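You operate a simulated robot arm through the tools that you are given. There is no shell and no other tool.

Carry out the task below with a simulated robot arm. There is one attempt and no reset: what you move stays moved.

Task
Strip the left shaft and the green-stud shaft bare.
Fine: stop and packers go on free pegs, extensions on free pins; then slacken the shaft block knob and the shaft stand knob.

It is judged by the outcome, as a careful person would: the job done as asked, and still so three seconds after it is handed in. It fails if anything else is knocked over, pushed out of place, dropped, spilled or broken.

Robot
A 6-joint arm with a two-finger parallel gripper, fixed in place. Base frame: the origin is at the foot of the arm, x ahead of it, y to its left, z up. Readings come in mm, degrees, newtons and seconds.
Its first joint turns from -166.0 to 166.0 degrees. Payload 3.43 kg.
Tool frame: the origin (TCP) lies between the finger pads and is the grasp point; the fingertips stand 34 mm ahead of it; z points along the fingers, y is the line along which they close. The gripper opens to 128 mm. The fingers are 24 mm wide and 12 mm thick; the gripper's body (48 by 130 mm) begins 96 mm behind the TCP.
Orientation is that of the tool frame in the base frame, as a unit quaternion [w, x, y, z]. With the fingers straight down and closing along the base's y, the tool's x points along the base's -x, its y along +y and its z along -z.

Tools
- The arm moves only by the tool servo_tool. Its argument "targets" is a list of rows, each an object (a shift or turn left out is 0, a gripper value left out holds the last) with "xyz": the shift along the base's x, y, z in units of 20 mm (1.0 is 20 mm), a list of three; "dr": the turn, a rotation vector about the base's x, y, z in units of 8 degrees (1.0 is 8 degrees), a list of three; "gripper": the opening, from 0 (shut) to 1 (fully open). In form: [{"xyz": [tx, ty, tz], "dr": [rx, ry, rz], "gripper": gripper}, ...]. A call has 1 to 20 rows; each row shifts and turns the commanded pose from where the row before left it. A call with a number of a shift or a turn outside -1 to 1 is refused whole. Each row takes 0.2 s and may step no farther than 50 mm and 8.6 degrees from the row before; otherwise, or with a gripper value out of range, the whole call is refused. A pose out of reach is approached as far as the arm can. The call stops where the force on the tool passes 40 N (or 10 N more than at its start, if that is more) or the arm is blocked; 0.2 s more then pass. The fingers move at their own pace (about 153 mm/s each) and stop on an object; they squeeze with about 42 N. The grip force told is the motor's: it shows also when the fingers shut on nothing. Time passes only in rows, and 0.2 s behind the last, so rows that do not move let the fingers close. It gives the time, the measured TCP pose, the force on the tool (base axes), the opening and the grip force at its end, in the units of the frame above (readings bear some noise), with the torque about the TCP (base axes, N m) and any sound that the robot's microphone picked up, and new pictures: "views" is both (left out), scene, wrist or none.
- Cameras (640 x 400 px; columns grow to the right, rows downward): "scene" is fixed at [399.6, -649.3, 1448.4]; the picture's right is [0.89, -0.45, 0.00], its down [-0.17, -0.35, -0.92] and it looks along [0.41, 0.82, -0.39] (base axes); focal length 357 px, centre (320, 200). "wrist" rides on the gripper at [76, -11, -160] in the tool frame; the picture's right is [0.15, 0.99, 0.00], its down [-0.88, 0.13, -0.46] and it looks along [-0.45, 0.07, 0.89] (tool axes); focal length 234 px, centre (320, 200). There is no depth. A picture from a camera that has moved, and an enlarged one, comes with that camera's place and axes in the base frame and with its lens.
- zoom(camera, box): a new picture of the part [left, top, right, bottom] of that camera's present view, enlarged. No time passes.
- hand_in(): hands the job in; it is judged then, once.

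Nothing tells you positions but the pictures and the camera data. Unless the task says otherwise, let go and move clear before handing in.

The tools are called after "Request:" as a command line: name --argument value ..., lists and objects as JSON in quotes. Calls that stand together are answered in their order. servo_tool: Moves the arm, as the interface text tells. Its arguments: {"type":"object","properties":{"targets":{"type":"array"},"views":{"type":"string","enum":["both","scene","wrist","none"]}},"required":["targets"]} The other tools are called the same way: zoom (camera, box) takes an enlarged picture of a part of a camera's view; hand_in () hands the job in.

At the start:

```text
t: 0.0
ee_pos: [608.8, 84.3, 1156.1]
ee_rot: [0.002, 0.0, 1.0, 0.0]
contact_force: [0.2, -0.1, 0.0]
ft_torque: [0.04, 0.0, -0.01]
finger_gap: 128.1
grasp_force: 0.0
```

scene: 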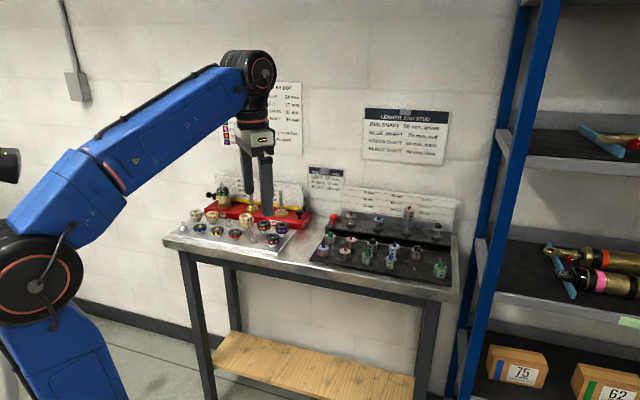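
wrist: 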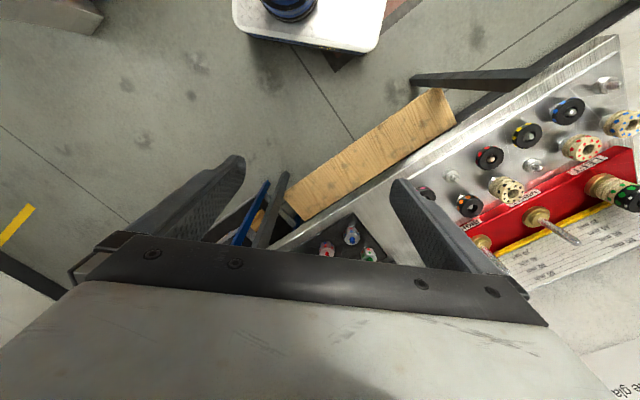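

I see a bench with a red shaft block on the left and a dark shaft stand on the right, plus charts on the wall. I'll zoom in to read details before moving.

Request:
zoom --camera "scene" --box '[160, 160, 320, 260]'

Request:
zoom --camera "scene" --box '[300, 190, 460, 290]'

Request:
zoom --camera "scene" --box '[340, 95, 468, 175]'

Request:
zoom --camera "scene" --box '[210, 70, 338, 150]'

Request:
zoom --camera "wrist" --box '[400, 30, 640, 280]'

```text
4.00 times, centred on (240, 210) of scene
camera zoom: at [399.6, -649.3, 1448.4], right [0.89, -0.45, 0.0], down [-0.17, -0.35, -0.92], along [0.41, 0.82, -0.39], focal length 1428 px, centre (640, 160)
```

zoom: 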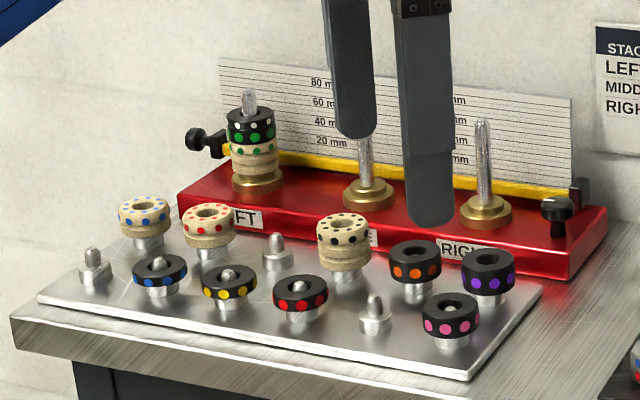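

```text
4.00 times, centred on (380, 240) of scene
camera zoom: at [399.6, -649.3, 1448.4], right [0.89, -0.45, 0.0], down [-0.17, -0.35, -0.92], along [0.41, 0.82, -0.39], focal length 1428 px, centre (80, 40)
```

zoom: 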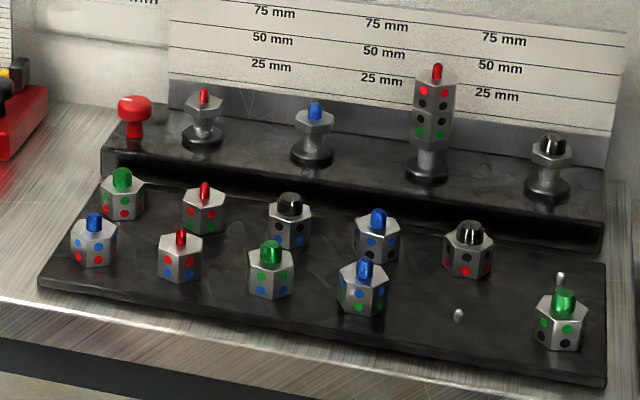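

```text
5.00 times, centred on (404, 135) of scene
camera zoom: at [399.6, -649.3, 1448.4], right [0.89, -0.45, 0.0], down [-0.17, -0.35, -0.92], along [0.41, 0.82, -0.39], focal length 1785 px, centre (-100, 525)
```

zoom: 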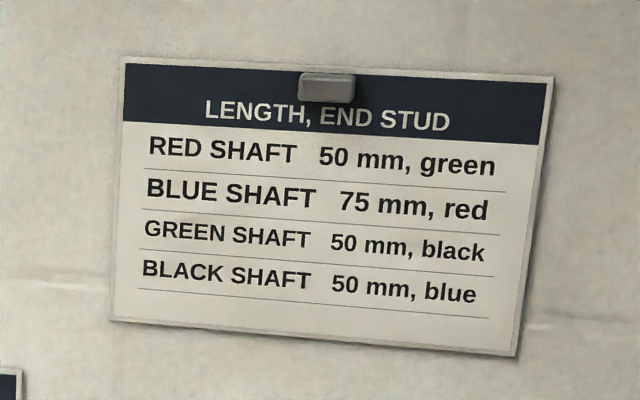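

```text
5.00 times, centred on (274, 110) of scene
camera zoom: at [399.6, -649.3, 1448.4], right [0.89, -0.45, 0.0], down [-0.17, -0.35, -0.92], along [0.41, 0.82, -0.39], focal length 1785 px, centre (550, 650)
```

zoom: 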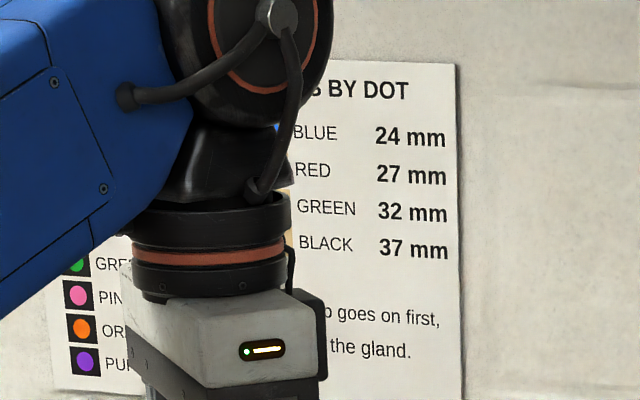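

```text
1.60 times, centred on (520, 155) of wrist
camera zoom: at [533.5, 72.8, 1313.9], right [-0.15, 0.99, 0.0], down [0.88, 0.13, 0.46], along [0.45, 0.07, -0.89], focal length 375 px, centre (0, 272)
```

zoom: 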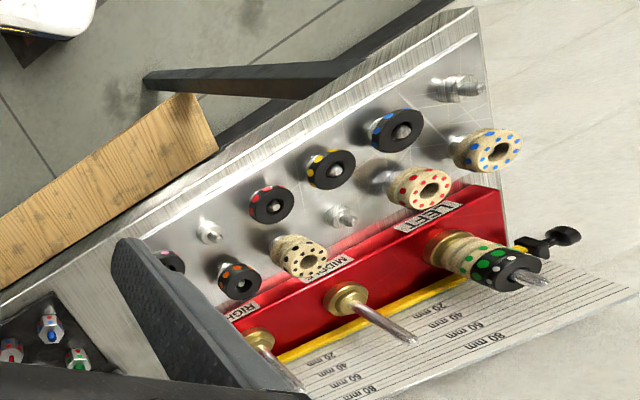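

The shaft block (red, left) carries a green-dotted stop over packers on the LEFT shaft, and the stand's third shaft carries two extensions. I'll move the arm back out of the way to read the left chart and the small signs.

Request:
servo_tool --targets '[{"xyz": [-1, -0.5, 0], "gripper": 1}, {"xyz": [-1, -0.5, 0]}, {"xyz": [-1, -0.5, 0]}, {"xyz": [-1, -0.5, 0]}, {"xyz": [-1, -0.5, 0]}, {"xyz": [-1, -0.5, 0]}, {"xyz": [-1, -0.5, 0]}, {"xyz": [-1, -0.5, 0]}, {"xyz": [-1, -0.5, 0]}, {"xyz": [-1, -0.5, 0]}, {"xyz": [-1, -0.5, 0]}, {"xyz": [-1, -0.5, 0]}]'

```text
t: 2.6
ee_pos: [394.5, -24.0, 1094.4]
ee_rot: [0.003, 0.002, 1.0, 0.001]
contact_force: [1.4, 0.1, -0.5]
ft_torque: [-0.03, 0.05, -0.02]
finger_gap: 127.9
grasp_force: 0.0
out of reach, approached as far as the arm can: row 5, 6, 7, 8, 9, 10, 11, 12
camera wrist: at [318.9, -35.6, 1252.9], right [-0.15, 0.99, 0.0], down [0.88, 0.13, 0.46], along [0.46, 0.07, -0.89], focal length 234 px, centre (320, 200)
```

scene: 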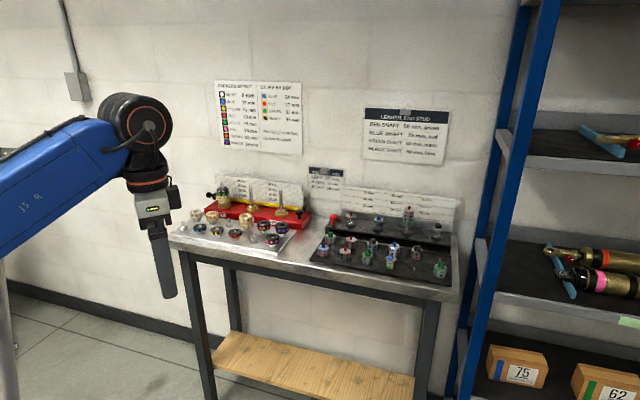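
wrist: 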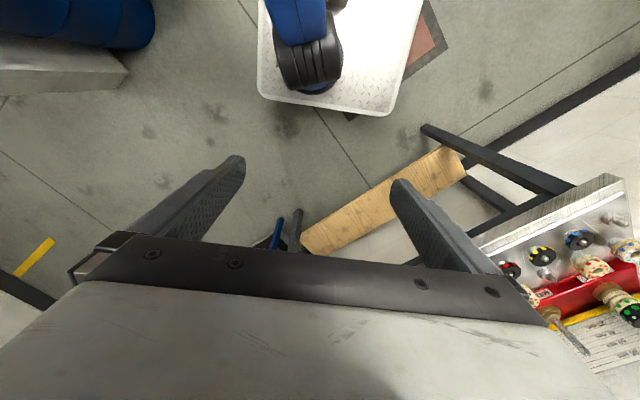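

Request:
zoom --camera "scene" --box '[208, 74, 312, 158]'

Request:
zoom --camera "scene" --box '[195, 165, 315, 240]'

Request:
zoom --camera "scene" --box '[300, 160, 350, 192]'

Request:
zoom --camera "scene" --box '[200, 175, 248, 212]'

Request:
zoom --camera "scene" --box '[380, 195, 440, 245]'

Request:
zoom --camera "scene" --box '[208, 138, 256, 158]'

```text
4.76 times, centred on (260, 116) of scene
camera zoom: at [399.6, -649.3, 1448.4], right [0.89, -0.45, 0.0], down [-0.17, -0.35, -0.92], along [0.41, 0.82, -0.39], focal length 1700 px, centre (606, 600)
```

zoom: 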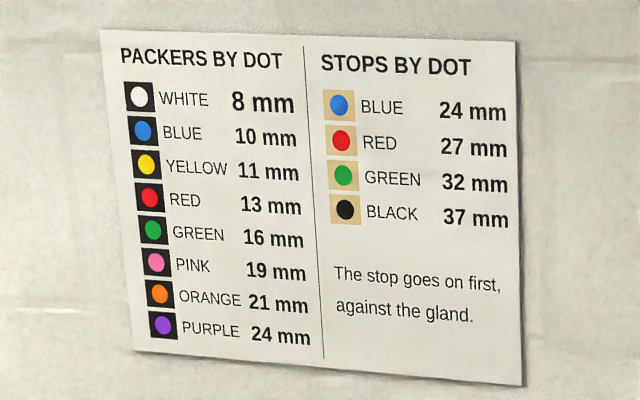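

```text
5.33 times, centred on (255, 202) of scene
camera zoom: at [399.6, -649.3, 1448.4], right [0.89, -0.45, 0.0], down [-0.17, -0.35, -0.92], along [0.41, 0.82, -0.39], focal length 1904 px, centre (667, 187)
```

zoom: 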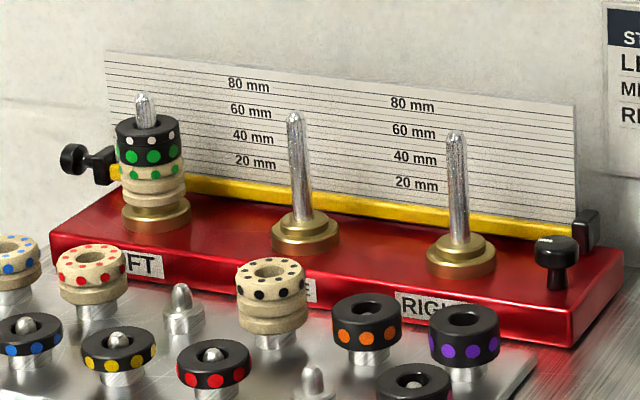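

```text
12.50 times, centred on (325, 176) of scene
camera zoom: at [399.6, -649.3, 1448.4], right [0.89, -0.45, 0.0], down [-0.17, -0.35, -0.92], along [0.41, 0.82, -0.39], focal length 4462 px, centre (258, 500)
```

zoom: 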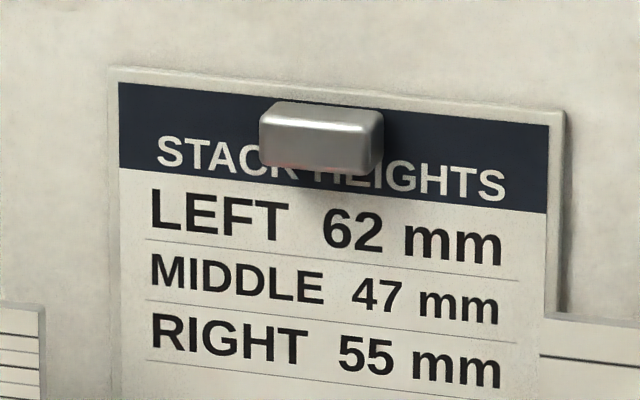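

```text
10.81 times, centred on (224, 194) of scene
camera zoom: at [399.6, -649.3, 1448.4], right [0.89, -0.45, 0.0], down [-0.17, -0.35, -0.92], along [0.41, 0.82, -0.39], focal length 3859 px, centre (1358, 270)
```

zoom: 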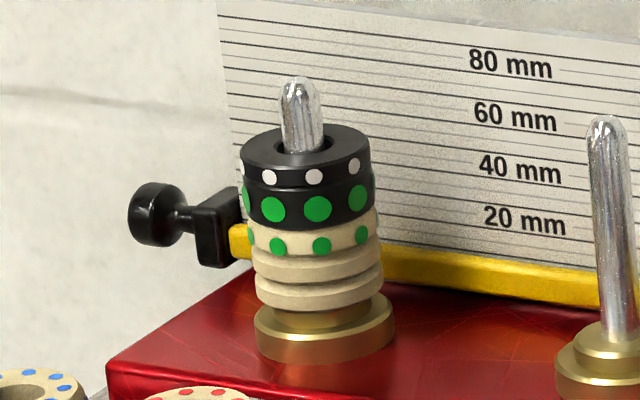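

```text
8.00 times, centred on (410, 220) of scene
camera zoom: at [399.6, -649.3, 1448.4], right [0.89, -0.45, 0.0], down [-0.17, -0.35, -0.92], along [0.41, 0.82, -0.39], focal length 2856 px, centre (-400, 40)
```

zoom: 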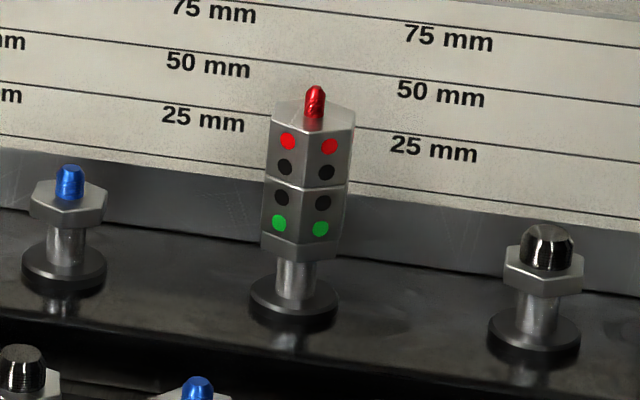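

```text
13.33 times, centred on (232, 148) of scene
camera zoom: at [399.6, -649.3, 1448.4], right [0.89, -0.45, 0.0], down [-0.17, -0.35, -0.92], along [0.41, 0.82, -0.39], focal length 4759 px, centre (1493, 893)
```

zoom: 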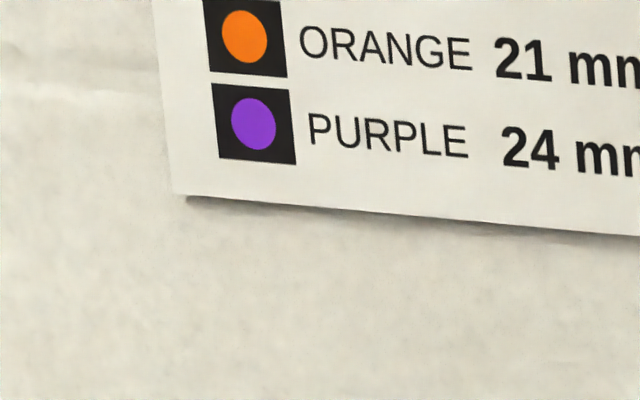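

The left shaft holds a green stop (32 mm) at the bottom, a green packer (16 mm) and a white packer (8 mm) on top. The green-stud shaft holds a green→black extension and a black→red one. Next I'll bring the wrist camera over the bench to pin down positions.

Request:
servo_tool --targets '[{"xyz": [1, 0.8, 0.5]}, {"xyz": [1, 0.8, 0.5]}, {"xyz": [1, 0.8, 0.5]}, {"xyz": [1, 0.8, 0.5]}, {"xyz": [1, 0.8, 0.5]}, {"xyz": [1, 0.8, 0.5]}, {"xyz": [1, 0.8, 0.5]}, {"xyz": [1, 0.8, 0]}, {"xyz": [1, 0.8, 0]}, {"xyz": [1, 0.8, 0]}, {"xyz": [1, 0.8, 0]}, {"xyz": [1, 0.8, 0]}, {"xyz": [0, 0.8, 0]}, {"xyz": [0, 0.8, 0]}]'

```text
t: 5.6
ee_pos: [633.8, 198.6, 1166.1]
ee_rot: [0.0, 0.002, 1.0, 0.0]
contact_force: [-0.6, -0.6, 0.7]
ft_torque: [0.03, 0.01, 0.0]
finger_gap: 127.8
grasp_force: 0.2
camera wrist: at [557.9, 187.3, 1323.7], right [-0.15, 0.99, 0.0], down [0.88, 0.13, 0.46], along [0.45, 0.07, -0.89], focal length 234 px, centre (320, 200)
```

scene: 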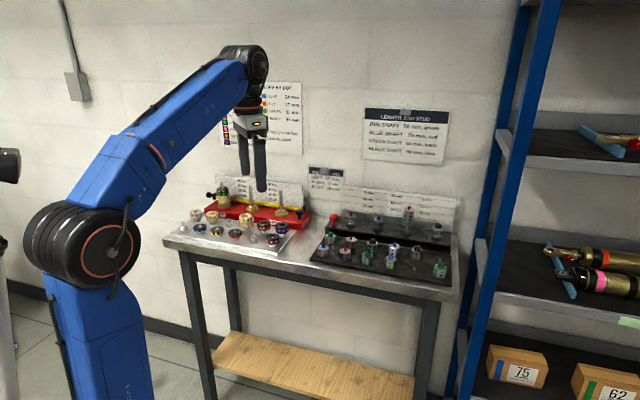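
wrist: 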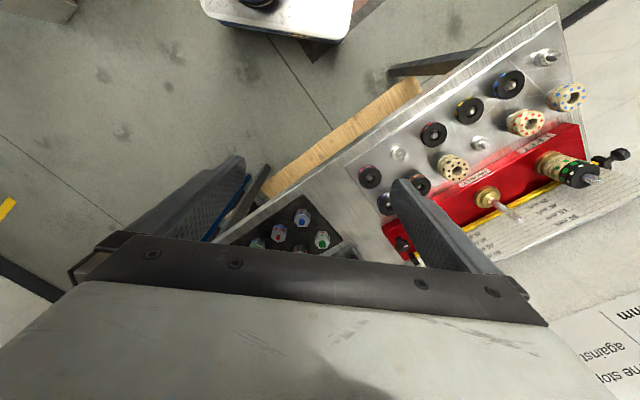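

The bench runs about 45° to the base axes. I'll turn the tool +45° so the fingers close along the bench and the camera looks from the front, and move over the block.

Request:
servo_tool --targets '[{"xyz": [0.4, 1, 0], "dr": [0, 0, 1]}, {"xyz": [0.4, 1, 0], "dr": [0, 0, 1]}, {"xyz": [0.4, 1, 0], "dr": [0, 0, 1]}, {"xyz": [0.4, 1, 0], "dr": [0, 0, 1]}, {"xyz": [0.4, 1, 0], "dr": [0, 0, 1]}, {"xyz": [0.4, 1, 0], "dr": [0, 0, 0.625]}, {"xyz": [0.4, 1, 0]}]'

```text
t: 7.2
ee_pos: [686.1, 336.3, 1152.7]
ee_rot: [0.004, -0.383, 0.924, 0.001]
contact_force: [0.0, -0.8, 0.5]
ft_torque: [0.04, -0.03, -0.01]
finger_gap: 128.0
grasp_force: 0.1
out of reach, approached as far as the arm can: row 5, 6, 7
camera wrist: at [641.0, 273.3, 1309.3], right [-0.8, 0.6, 0.0], down [0.53, 0.71, 0.46], along [0.28, 0.37, -0.89], focal length 234 px, centre (320, 200)
```

scene: 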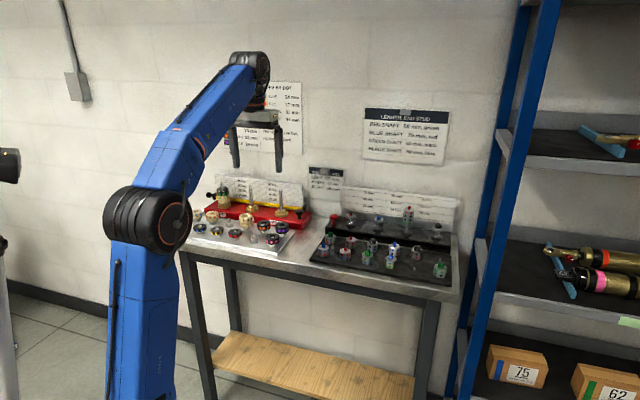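
wrist: 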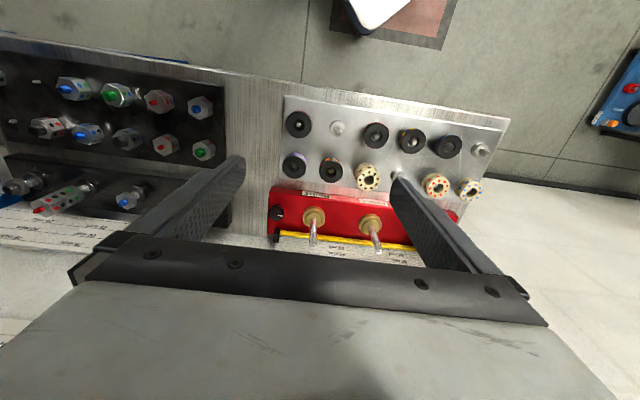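

Request:
zoom --camera "wrist" --box '[260, 80, 520, 260]'

Request:
zoom --camera "wrist" --box '[0, 50, 260, 230]'

Request:
zoom --camera "scene" --box '[160, 170, 320, 270]'

Request:
zoom --camera "scene" --box '[300, 190, 460, 290]'

```text
2.22 times, centred on (390, 170) of wrist
camera zoom: at [641.0, 273.3, 1309.3], right [-0.8, 0.6, 0.0], down [0.53, 0.71, 0.46], along [0.28, 0.37, -0.89], focal length 520 px, centre (164, 267)
```

zoom: 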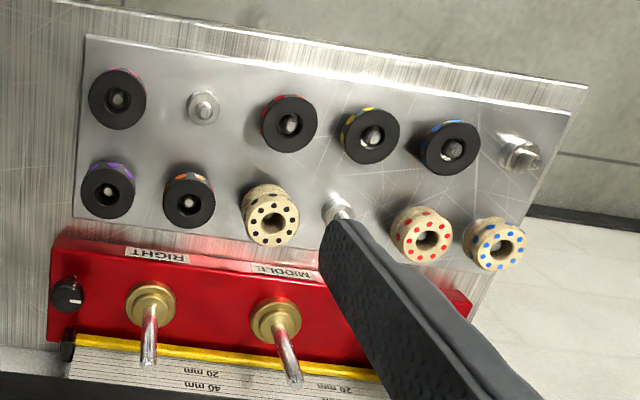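

```text
2.22 times, centred on (130, 140) of wrist
camera zoom: at [641.0, 273.3, 1309.3], right [-0.8, 0.6, 0.0], down [0.53, 0.71, 0.46], along [0.28, 0.37, -0.89], focal length 520 px, centre (742, 333)
```

zoom: 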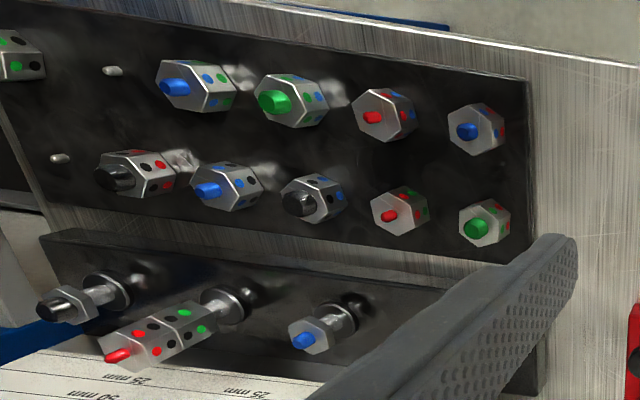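

```text
4.00 times, centred on (240, 220) of scene
camera zoom: at [399.6, -649.3, 1448.4], right [0.89, -0.45, 0.0], down [-0.17, -0.35, -0.92], along [0.41, 0.82, -0.39], focal length 1428 px, centre (640, 120)
```

zoom: 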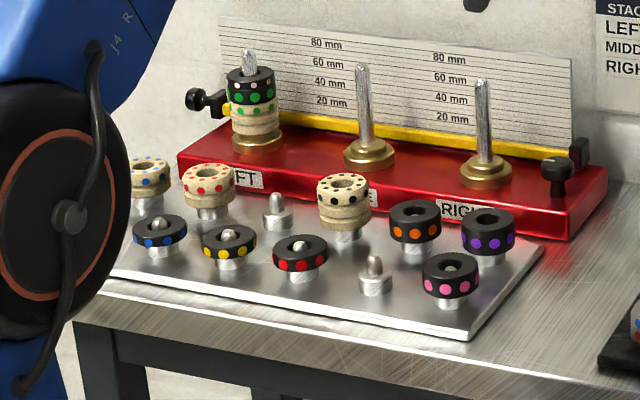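

```text
4.00 times, centred on (380, 240) of scene
camera zoom: at [399.6, -649.3, 1448.4], right [0.89, -0.45, 0.0], down [-0.17, -0.35, -0.92], along [0.41, 0.82, -0.39], focal length 1428 px, centre (80, 40)
```

zoom: 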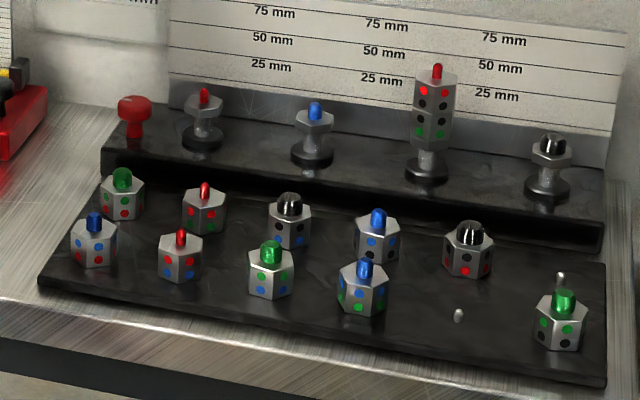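

I've triangulated the middle shaft at about (714, 543), the left shaft near (630, 622), and free pegs near (660, 346), (471, 536) and one in the back row. Both parts on the stand lie farther out, so the tool will need tilting there. Next I'll move in front of the left shaft for a close look.

Request:
servo_tool --targets '[{"xyz": [-0.52, 0.9, -0.4]}, {"xyz": [-0.52, 0.9, -0.4]}, {"xyz": [-0.52, 0.9, -0.4]}, {"xyz": [-0.52, 0.9, -0.4]}, {"xyz": [-0.52, 0.9, -0.4]}, {"xyz": [-0.52, 0.9, -0.4]}, {"xyz": [-0.52, 0.9, -0.4]}, {"xyz": [-0.52, 0.9, -0.4]}, {"xyz": [-0.52, 0.9, -0.4]}, {"xyz": [-0.52, 0.9, -0.4]}, {"xyz": [-0.52, 0.9, -0.4]}, {"xyz": [-0.52, 0.9, -0.4]}]'

```text
t: 9.8
ee_pos: [562.3, 553.7, 1054.5]
ee_rot: [0.001, -0.382, 0.924, 0.0]
contact_force: [-0.1, -1.2, 0.2]
ft_torque: [-0.02, 0.0, 0.04]
finger_gap: 128.2
grasp_force: 0.1
camera wrist: at [517.1, 491.3, 1212.7], right [-0.8, 0.6, 0.0], down [0.53, 0.71, 0.46], along [0.27, 0.37, -0.89], focal length 234 px, centre (320, 200)
```

scene: 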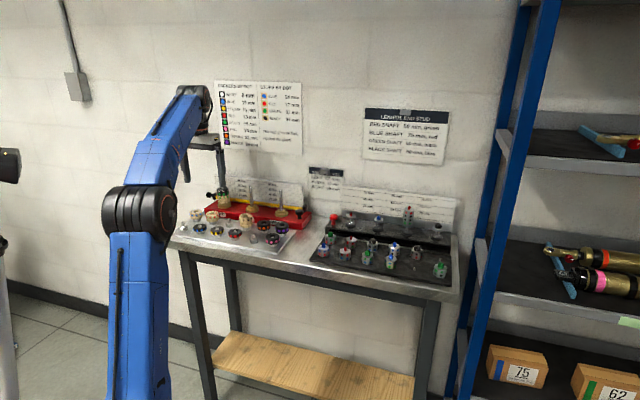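
wrist: 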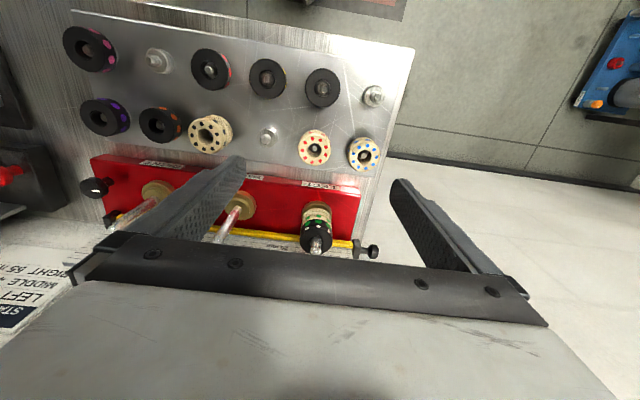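

Request:
zoom --camera "wrist" --box '[250, 120, 410, 270]'

Request:
zoom --camera "wrist" --box '[50, 0, 430, 240]'

Request:
zoom --camera "scene" --box '[190, 165, 310, 245]'

```text
2.67 times, centred on (330, 195) of wrist
camera zoom: at [517.1, 491.3, 1212.7], right [-0.8, 0.6, 0.0], down [0.53, 0.71, 0.46], along [0.27, 0.37, -0.89], focal length 624 px, centre (293, 213)
```

zoom: 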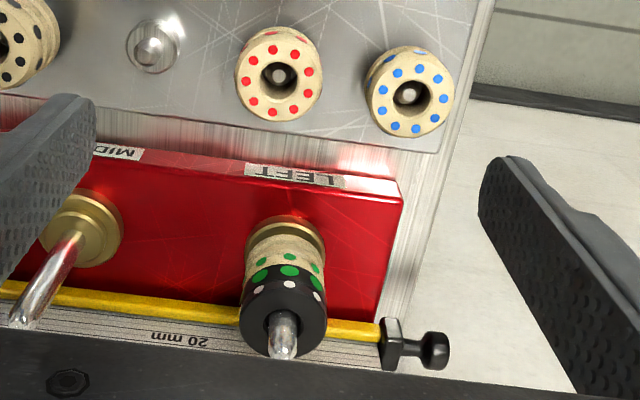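

```text
1.67 times, centred on (240, 120) of wrist
camera zoom: at [517.1, 491.3, 1212.7], right [-0.8, 0.6, 0.0], down [0.53, 0.71, 0.46], along [0.27, 0.37, -0.89], focal length 390 px, centre (453, 333)
```

zoom: 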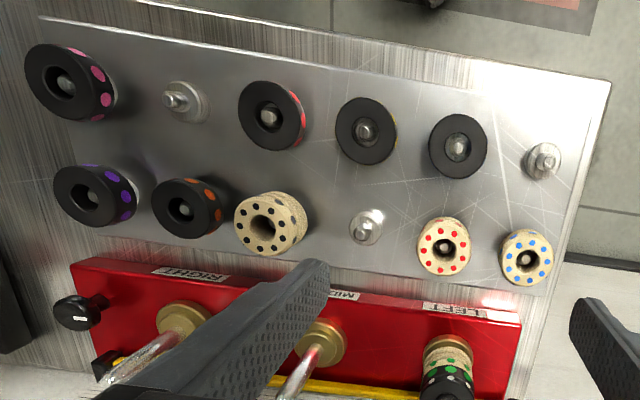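

```text
5.00 times, centred on (250, 205) of scene
camera zoom: at [399.6, -649.3, 1448.4], right [0.89, -0.45, 0.0], down [-0.17, -0.35, -0.92], along [0.41, 0.82, -0.39], focal length 1785 px, centre (670, 175)
```

zoom: 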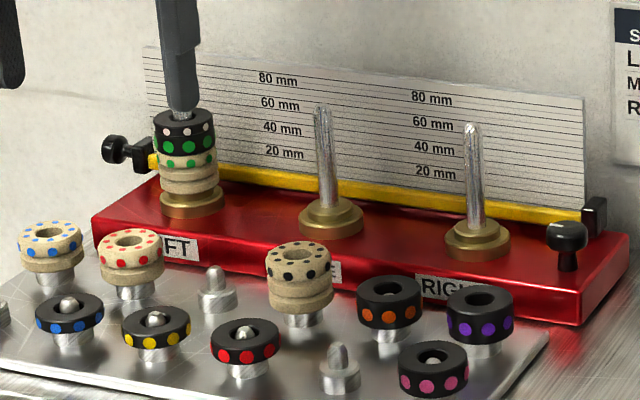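

The left shaft works out at about (634, 642) with its tip near z 986, gland top ~904, white packer ~952–960, green packer ~936–952 and stop below. I'll narrow the fingers a bit and move in from the front, staying above the packers, to check reach and alignment.

Request:
servo_tool --targets '[{"xyz": [0.5, 0.65, -0.5], "gripper": 0.6}, {"xyz": [0.5, 0.65, -0.5]}, {"xyz": [0.5, 0.65, -0.5]}, {"xyz": [0.5, 0.65, -0.5]}, {"xyz": [0.5, 0.65, -0.5]}]'

```text
t: 11.0
ee_pos: [612.7, 616.3, 1005.0]
ee_rot: [0.0, -0.381, 0.925, 0.001]
contact_force: [-0.4, -0.8, 1.0]
ft_torque: [0.03, -0.01, 0.01]
finger_gap: 76.6
grasp_force: 0.1
camera wrist: at [567.2, 554.5, 1163.5], right [-0.8, 0.6, 0.0], down [0.53, 0.71, 0.46], along [0.27, 0.37, -0.89], focal length 234 px, centre (320, 200)
```

scene: 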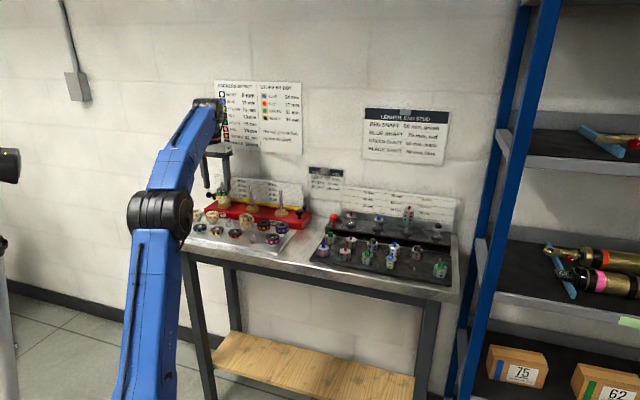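
wrist: 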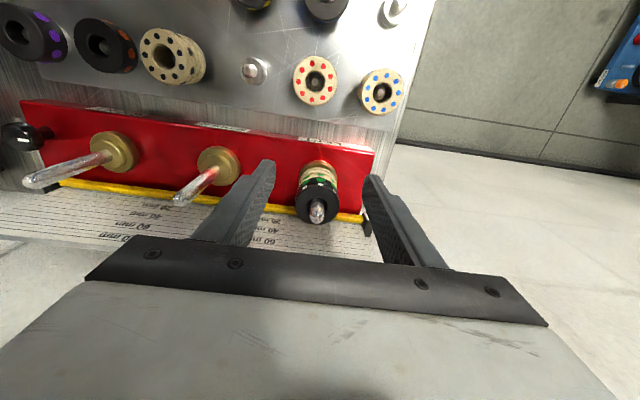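

Request:
servo_tool --targets '[{"xyz": [0.5, 0.63, 0], "gripper": 0.55}, {"xyz": [0.5, 0.63, 0]}, {"xyz": [0, 0, 0]}]'

Request:
zoom --camera "wrist" --box '[240, 130, 400, 250]'

Request:
zoom --camera "scene" --box '[190, 140, 270, 215]'

```text
t: 11.8
ee_pos: [633.1, 642.3, 1004.1]
ee_rot: [0.001, -0.381, 0.924, 0.001]
contact_force: [0.4, -0.4, -0.9]
ft_torque: [0.02, 0.04, 0.01]
finger_gap: 70.3
grasp_force: 0.0
camera wrist: at [587.6, 580.5, 1162.5], right [-0.8, 0.6, 0.0], down [0.53, 0.71, 0.46], along [0.27, 0.37, -0.89], focal length 234 px, centre (320, 200)
```

scene: 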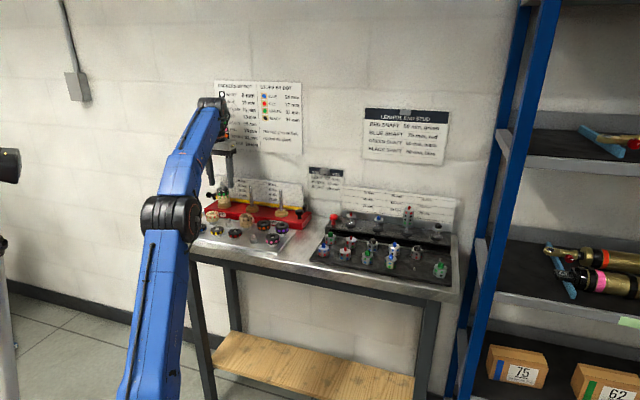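
wrist: 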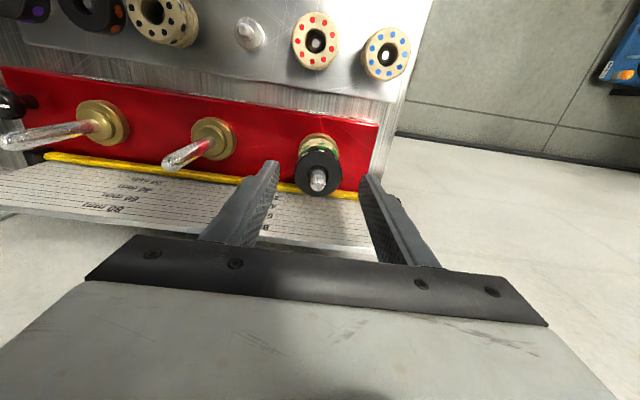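

```text
3.33 times, centred on (320, 190) of wrist
camera zoom: at [587.6, 580.5, 1162.5], right [-0.8, 0.6, 0.0], down [0.53, 0.71, 0.46], along [0.27, 0.37, -0.89], focal length 781 px, centre (320, 233)
```

zoom: 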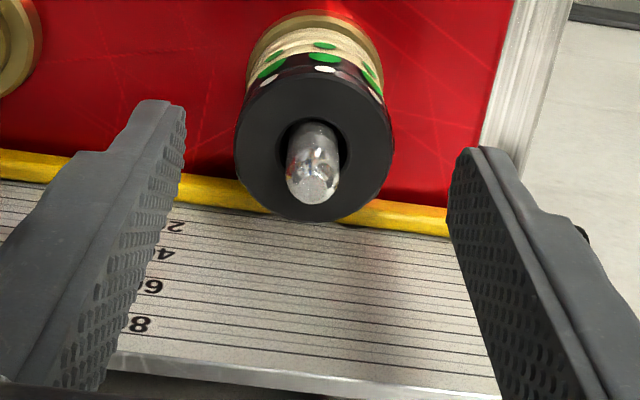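

```text
5.33 times, centred on (230, 178) of scene
camera zoom: at [399.6, -649.3, 1448.4], right [0.89, -0.45, 0.0], down [-0.17, -0.35, -0.92], along [0.41, 0.82, -0.39], focal length 1904 px, centre (800, 320)
```

zoom: 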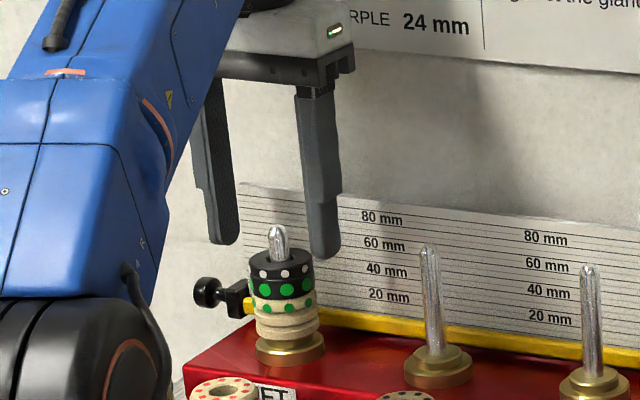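

Reach is fine and the tool is nearly centred on the left shaft. I'll shift a couple of mm and lower so the fingertips come alongside the white packer, then check before closing.

Request:
servo_tool --targets '[{"xyz": [0.08, 0.05, -0.4], "gripper": 0.5}, {"xyz": [0, 0, -0.35]}, {"xyz": [0, 0, 0]}]'

Request:
zoom --camera "scene" --box '[205, 165, 255, 215]'

Request:
zoom --camera "wrist" --box '[240, 130, 400, 250]'

```text
t: 12.6
ee_pos: [633.5, 644.3, 990.0]
ee_rot: [0.001, -0.383, 0.924, 0.001]
contact_force: [0.9, 0.8, -0.8]
ft_torque: [0.01, 0.01, 0.02]
finger_gap: 64.2
grasp_force: 0.2
camera wrist: at [587.8, 580.7, 1147.8], right [-0.8, 0.6, 0.0], down [0.53, 0.71, 0.46], along [0.27, 0.37, -0.89], focal length 234 px, centre (320, 200)
```

scene: 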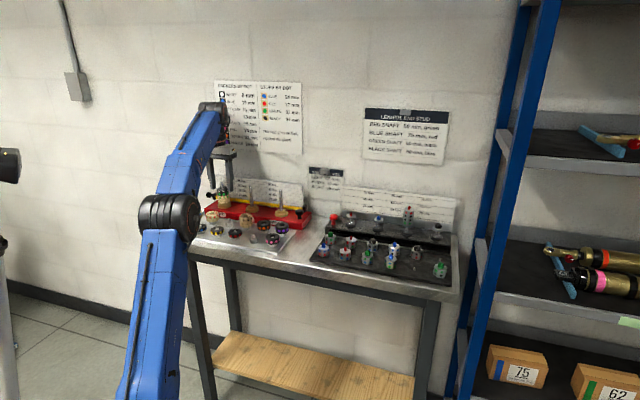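
wrist: 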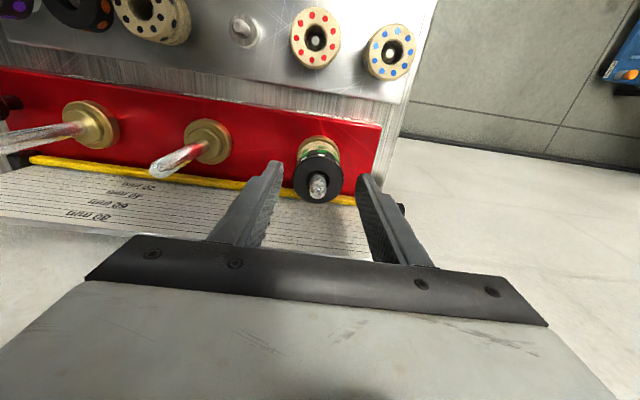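

```text
8.00 times, centred on (230, 190) of scene
camera zoom: at [399.6, -649.3, 1448.4], right [0.89, -0.45, 0.0], down [-0.17, -0.35, -0.92], along [0.41, 0.82, -0.39], focal length 2856 px, centre (1040, 280)
```

zoom: 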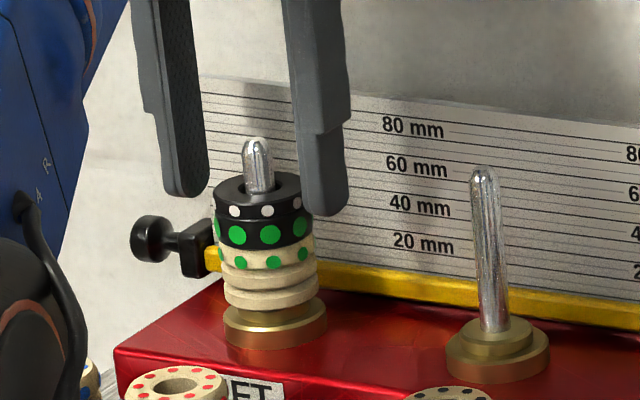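

```text
3.33 times, centred on (320, 190) of wrist
camera zoom: at [587.8, 580.7, 1147.8], right [-0.8, 0.6, 0.0], down [0.53, 0.71, 0.46], along [0.27, 0.37, -0.89], focal length 781 px, centre (320, 233)
```

zoom: 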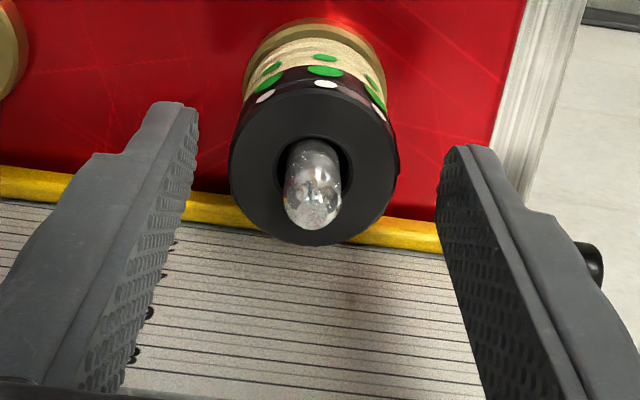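

Fingertips sit at about z 956, just beside the white packer (≈952–960). I'll nudge to centre, drop ~2 mm more, close on the white packer alone and check.

Request:
servo_tool --targets '[{"xyz": [0.12, 0.03, -0.1], "gripper": 0.45}, {"xyz": [0, 0, 0], "gripper": 0.4}, {"xyz": [0, 0, 0], "gripper": 0}, {"xyz": [0, 0, 0]}, {"xyz": [0, 0, 0]}]'

Request:
zoom --camera "scene" --box '[205, 165, 255, 215]'

Request:
zoom --camera "wrist" --box '[240, 130, 400, 250]'

```text
t: 13.8
ee_pos: [636.4, 643.0, 987.9]
ee_rot: [0.001, -0.383, 0.924, 0.0]
contact_force: [0.1, -0.3, 1.2]
ft_torque: [0.0, -0.02, 0.01]
finger_gap: 36.7
grasp_force: 41.9
camera wrist: at [590.5, 580.9, 1146.2], right [-0.8, 0.6, 0.0], down [0.53, 0.71, 0.46], along [0.27, 0.37, -0.89], focal length 234 px, centre (320, 200)
```

scene: 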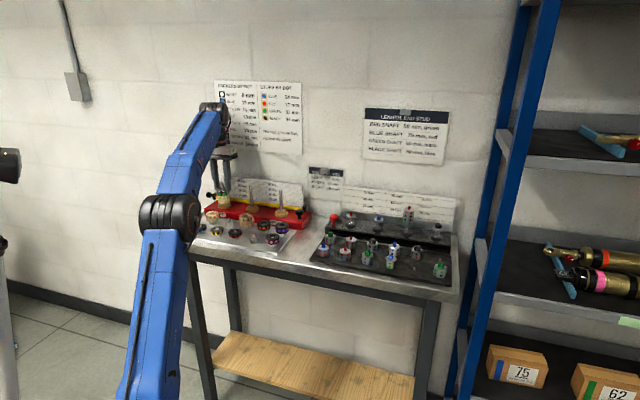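
wrist: 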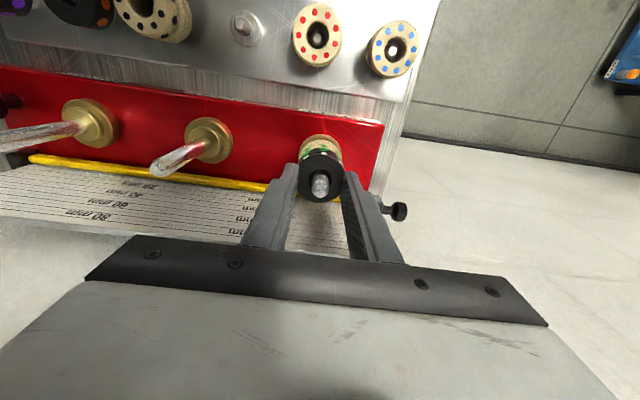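

```text
8.00 times, centred on (230, 190) of scene
camera zoom: at [399.6, -649.3, 1448.4], right [0.89, -0.45, 0.0], down [-0.17, -0.35, -0.92], along [0.41, 0.82, -0.39], focal length 2856 px, centre (1040, 280)
```

zoom: 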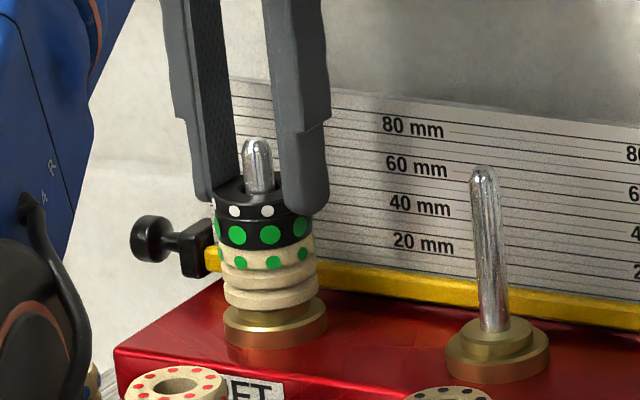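

```text
3.33 times, centred on (320, 190) of wrist
camera zoom: at [590.5, 580.9, 1146.2], right [-0.8, 0.6, 0.0], down [0.53, 0.71, 0.46], along [0.27, 0.37, -0.89], focal length 781 px, centre (320, 233)
```

zoom: 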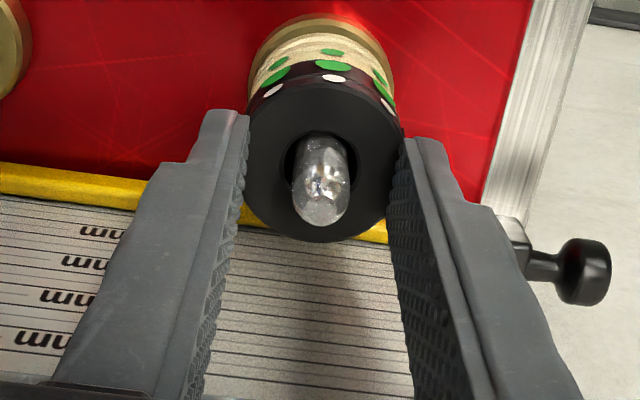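

The fingers have closed on the disc (grip 42 N, tips look ~43 mm apart). I'll lift 12 mm slowly and check that only the white packer comes up.

Request:
servo_tool --targets '[{"xyz": [0, 0, 0.2]}, {"xyz": [0, 0, 0.2]}, {"xyz": [0, 0, 0.2]}, {"xyz": [0, 0, 0]}]'

Request:
zoom --camera "scene" --box '[205, 165, 255, 215]'

Request:
zoom --camera "wrist" --box '[240, 130, 400, 250]'

```text
t: 14.8
ee_pos: [637.4, 643.4, 999.3]
ee_rot: [0.0, -0.382, 0.924, 0.001]
contact_force: [0.4, -1.5, -1.4]
ft_torque: [0.01, 0.08, 0.06]
finger_gap: 12.8
grasp_force: 45.4
camera wrist: at [591.4, 582.0, 1157.7], right [-0.8, 0.6, 0.0], down [0.53, 0.71, 0.46], along [0.27, 0.37, -0.89], focal length 234 px, centre (320, 200)
```

scene: 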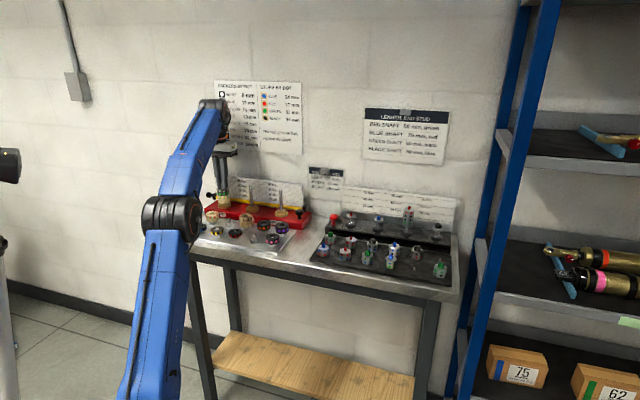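
wrist: 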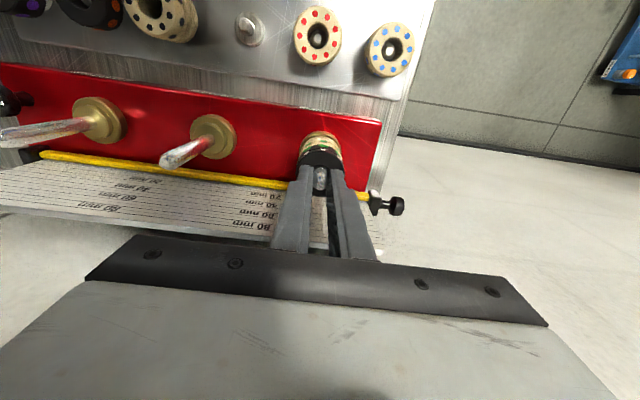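

```text
8.00 times, centred on (230, 190) of scene
camera zoom: at [399.6, -649.3, 1448.4], right [0.89, -0.45, 0.0], down [-0.17, -0.35, -0.92], along [0.41, 0.82, -0.39], focal length 2856 px, centre (1040, 280)
```

zoom: 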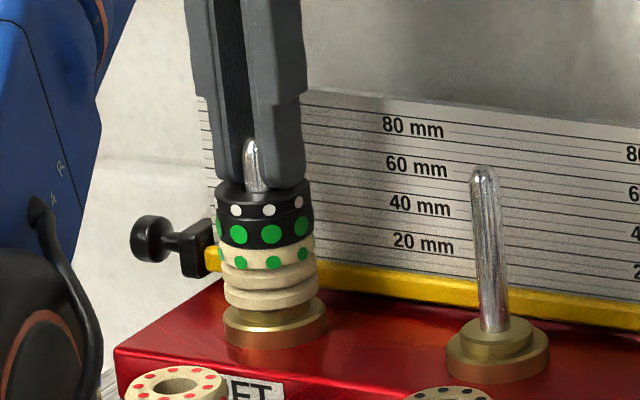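

```text
3.33 times, centred on (320, 190) of wrist
camera zoom: at [591.4, 582.0, 1157.7], right [-0.8, 0.6, 0.0], down [0.53, 0.71, 0.46], along [0.27, 0.37, -0.89], focal length 781 px, centre (320, 233)
```

zoom: 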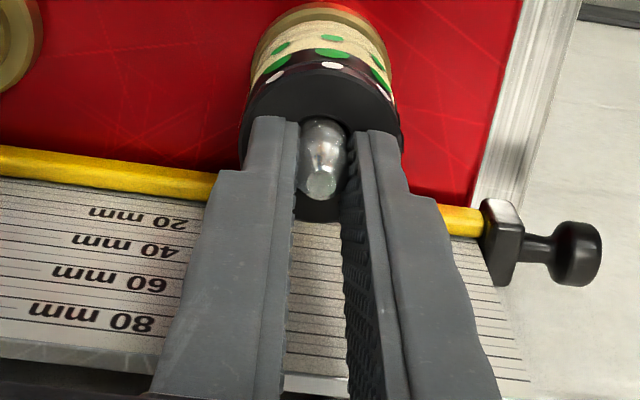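

The fingertips slid up off the white packer and closed on the bare shaft, so the tip ends are evidently rounded and I need more engagement. I'll open and go back down about 3 mm deeper than before.

Request:
servo_tool --targets '[{"xyz": [0, 0, 0], "gripper": 0.45}, {"xyz": [0, 0, 0]}, {"xyz": [0, 0, -0.35]}, {"xyz": [0, 0, -0.35]}, {"xyz": [0, 0, 0]}]'

Request:
zoom --camera "scene" --box '[205, 165, 255, 215]'

Request:
zoom --camera "wrist" --box '[240, 130, 400, 250]'

```text
t: 16.0
ee_pos: [635.5, 645.1, 986.4]
ee_rot: [0.001, -0.381, 0.925, 0.001]
contact_force: [-0.1, -1.3, 0.1]
ft_torque: [0.0, 0.01, 0.0]
finger_gap: 57.6
grasp_force: 0.1
camera wrist: at [591.3, 582.4, 1143.7], right [-0.8, 0.6, 0.0], down [0.53, 0.71, 0.46], along [0.27, 0.37, -0.89], focal length 234 px, centre (320, 200)
```

scene: 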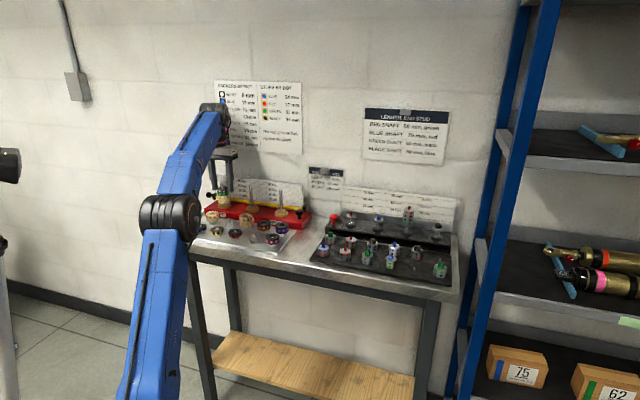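
wrist: 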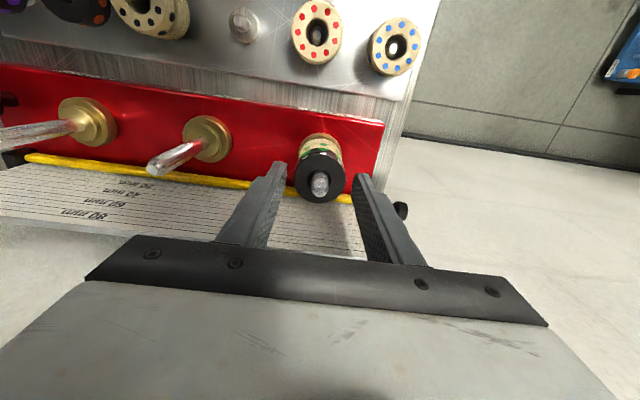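

```text
8.00 times, centred on (230, 190) of scene
camera zoom: at [399.6, -649.3, 1448.4], right [0.89, -0.45, 0.0], down [-0.17, -0.35, -0.92], along [0.41, 0.82, -0.39], focal length 2856 px, centre (1040, 280)
```

zoom: 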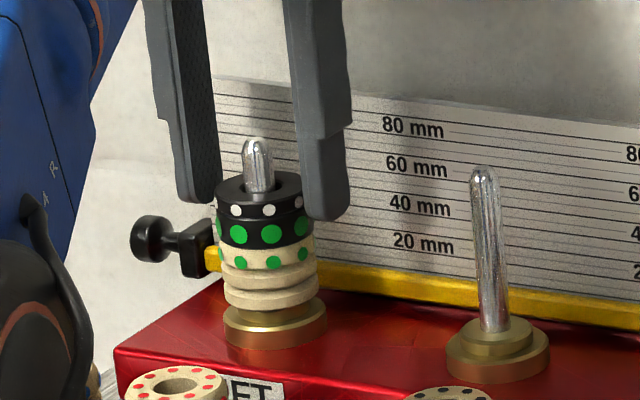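

```text
3.33 times, centred on (320, 190) of wrist
camera zoom: at [591.3, 582.4, 1143.7], right [-0.8, 0.6, 0.0], down [0.53, 0.71, 0.46], along [0.27, 0.37, -0.89], focal length 781 px, centre (320, 233)
```

zoom: 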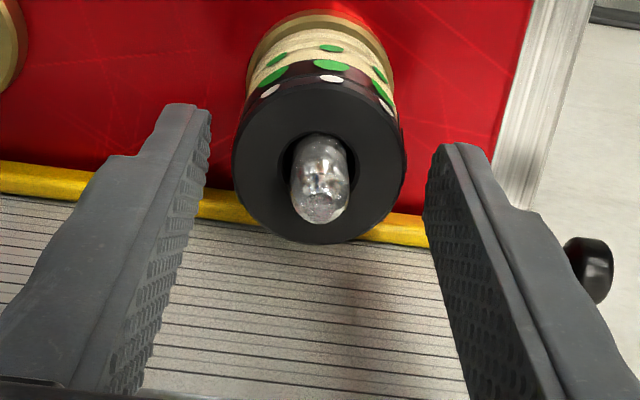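

Request:
servo_tool --targets '[{"xyz": [0, 0, -0.12], "gripper": 0.42}, {"xyz": [0, 0, 0], "gripper": 0}, {"xyz": [0, 0, 0]}, {"xyz": [0, 0, 0]}]'

Request:
zoom --camera "scene" --box '[205, 165, 255, 215]'

Request:
zoom --camera "wrist" --box '[240, 130, 400, 250]'

```text
t: 17.0
ee_pos: [636.6, 644.3, 983.3]
ee_rot: [0.001, -0.382, 0.924, 0.0]
contact_force: [1.9, 0.4, 2.2]
ft_torque: [0.05, -0.04, 0.01]
finger_gap: 37.0
grasp_force: 41.4
camera wrist: at [591.4, 582.0, 1141.7], right [-0.8, 0.6, 0.0], down [0.53, 0.71, 0.46], along [0.27, 0.37, -0.89], focal length 234 px, centre (320, 200)
```

scene: 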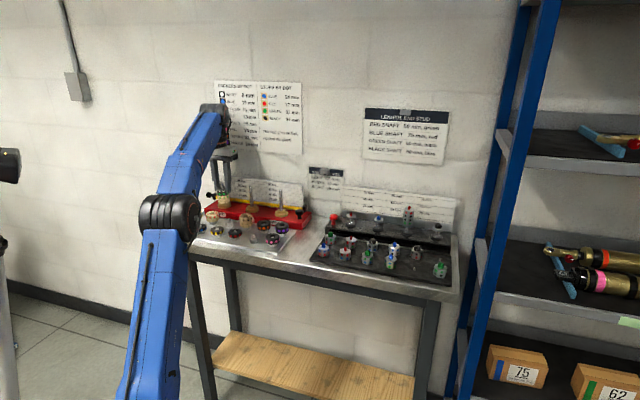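
wrist: 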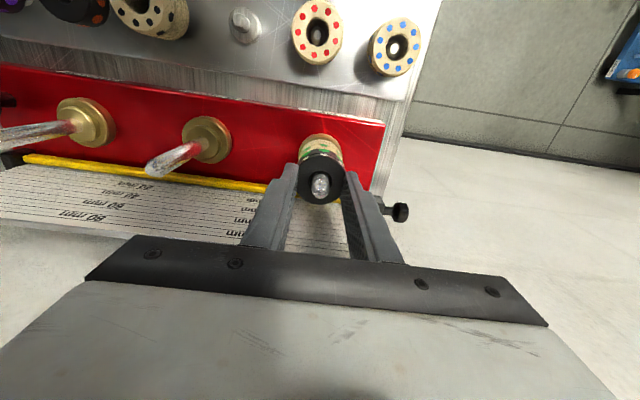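

```text
8.00 times, centred on (230, 190) of scene
camera zoom: at [399.6, -649.3, 1448.4], right [0.89, -0.45, 0.0], down [-0.17, -0.35, -0.92], along [0.41, 0.82, -0.39], focal length 2856 px, centre (1040, 280)
```

zoom: 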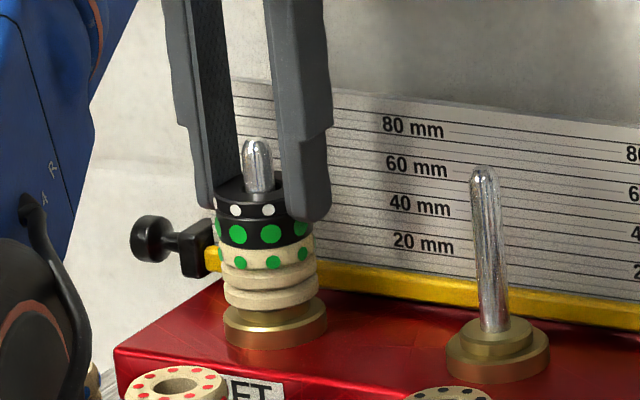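

```text
3.33 times, centred on (320, 190) of wrist
camera zoom: at [591.4, 582.0, 1141.7], right [-0.8, 0.6, 0.0], down [0.53, 0.71, 0.46], along [0.27, 0.37, -0.89], focal length 781 px, centre (320, 233)
```

zoom: 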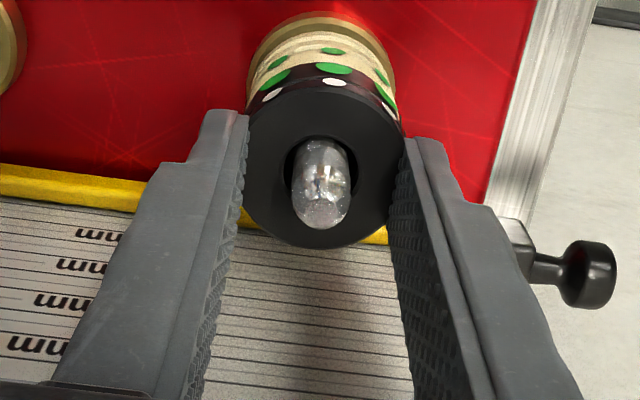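

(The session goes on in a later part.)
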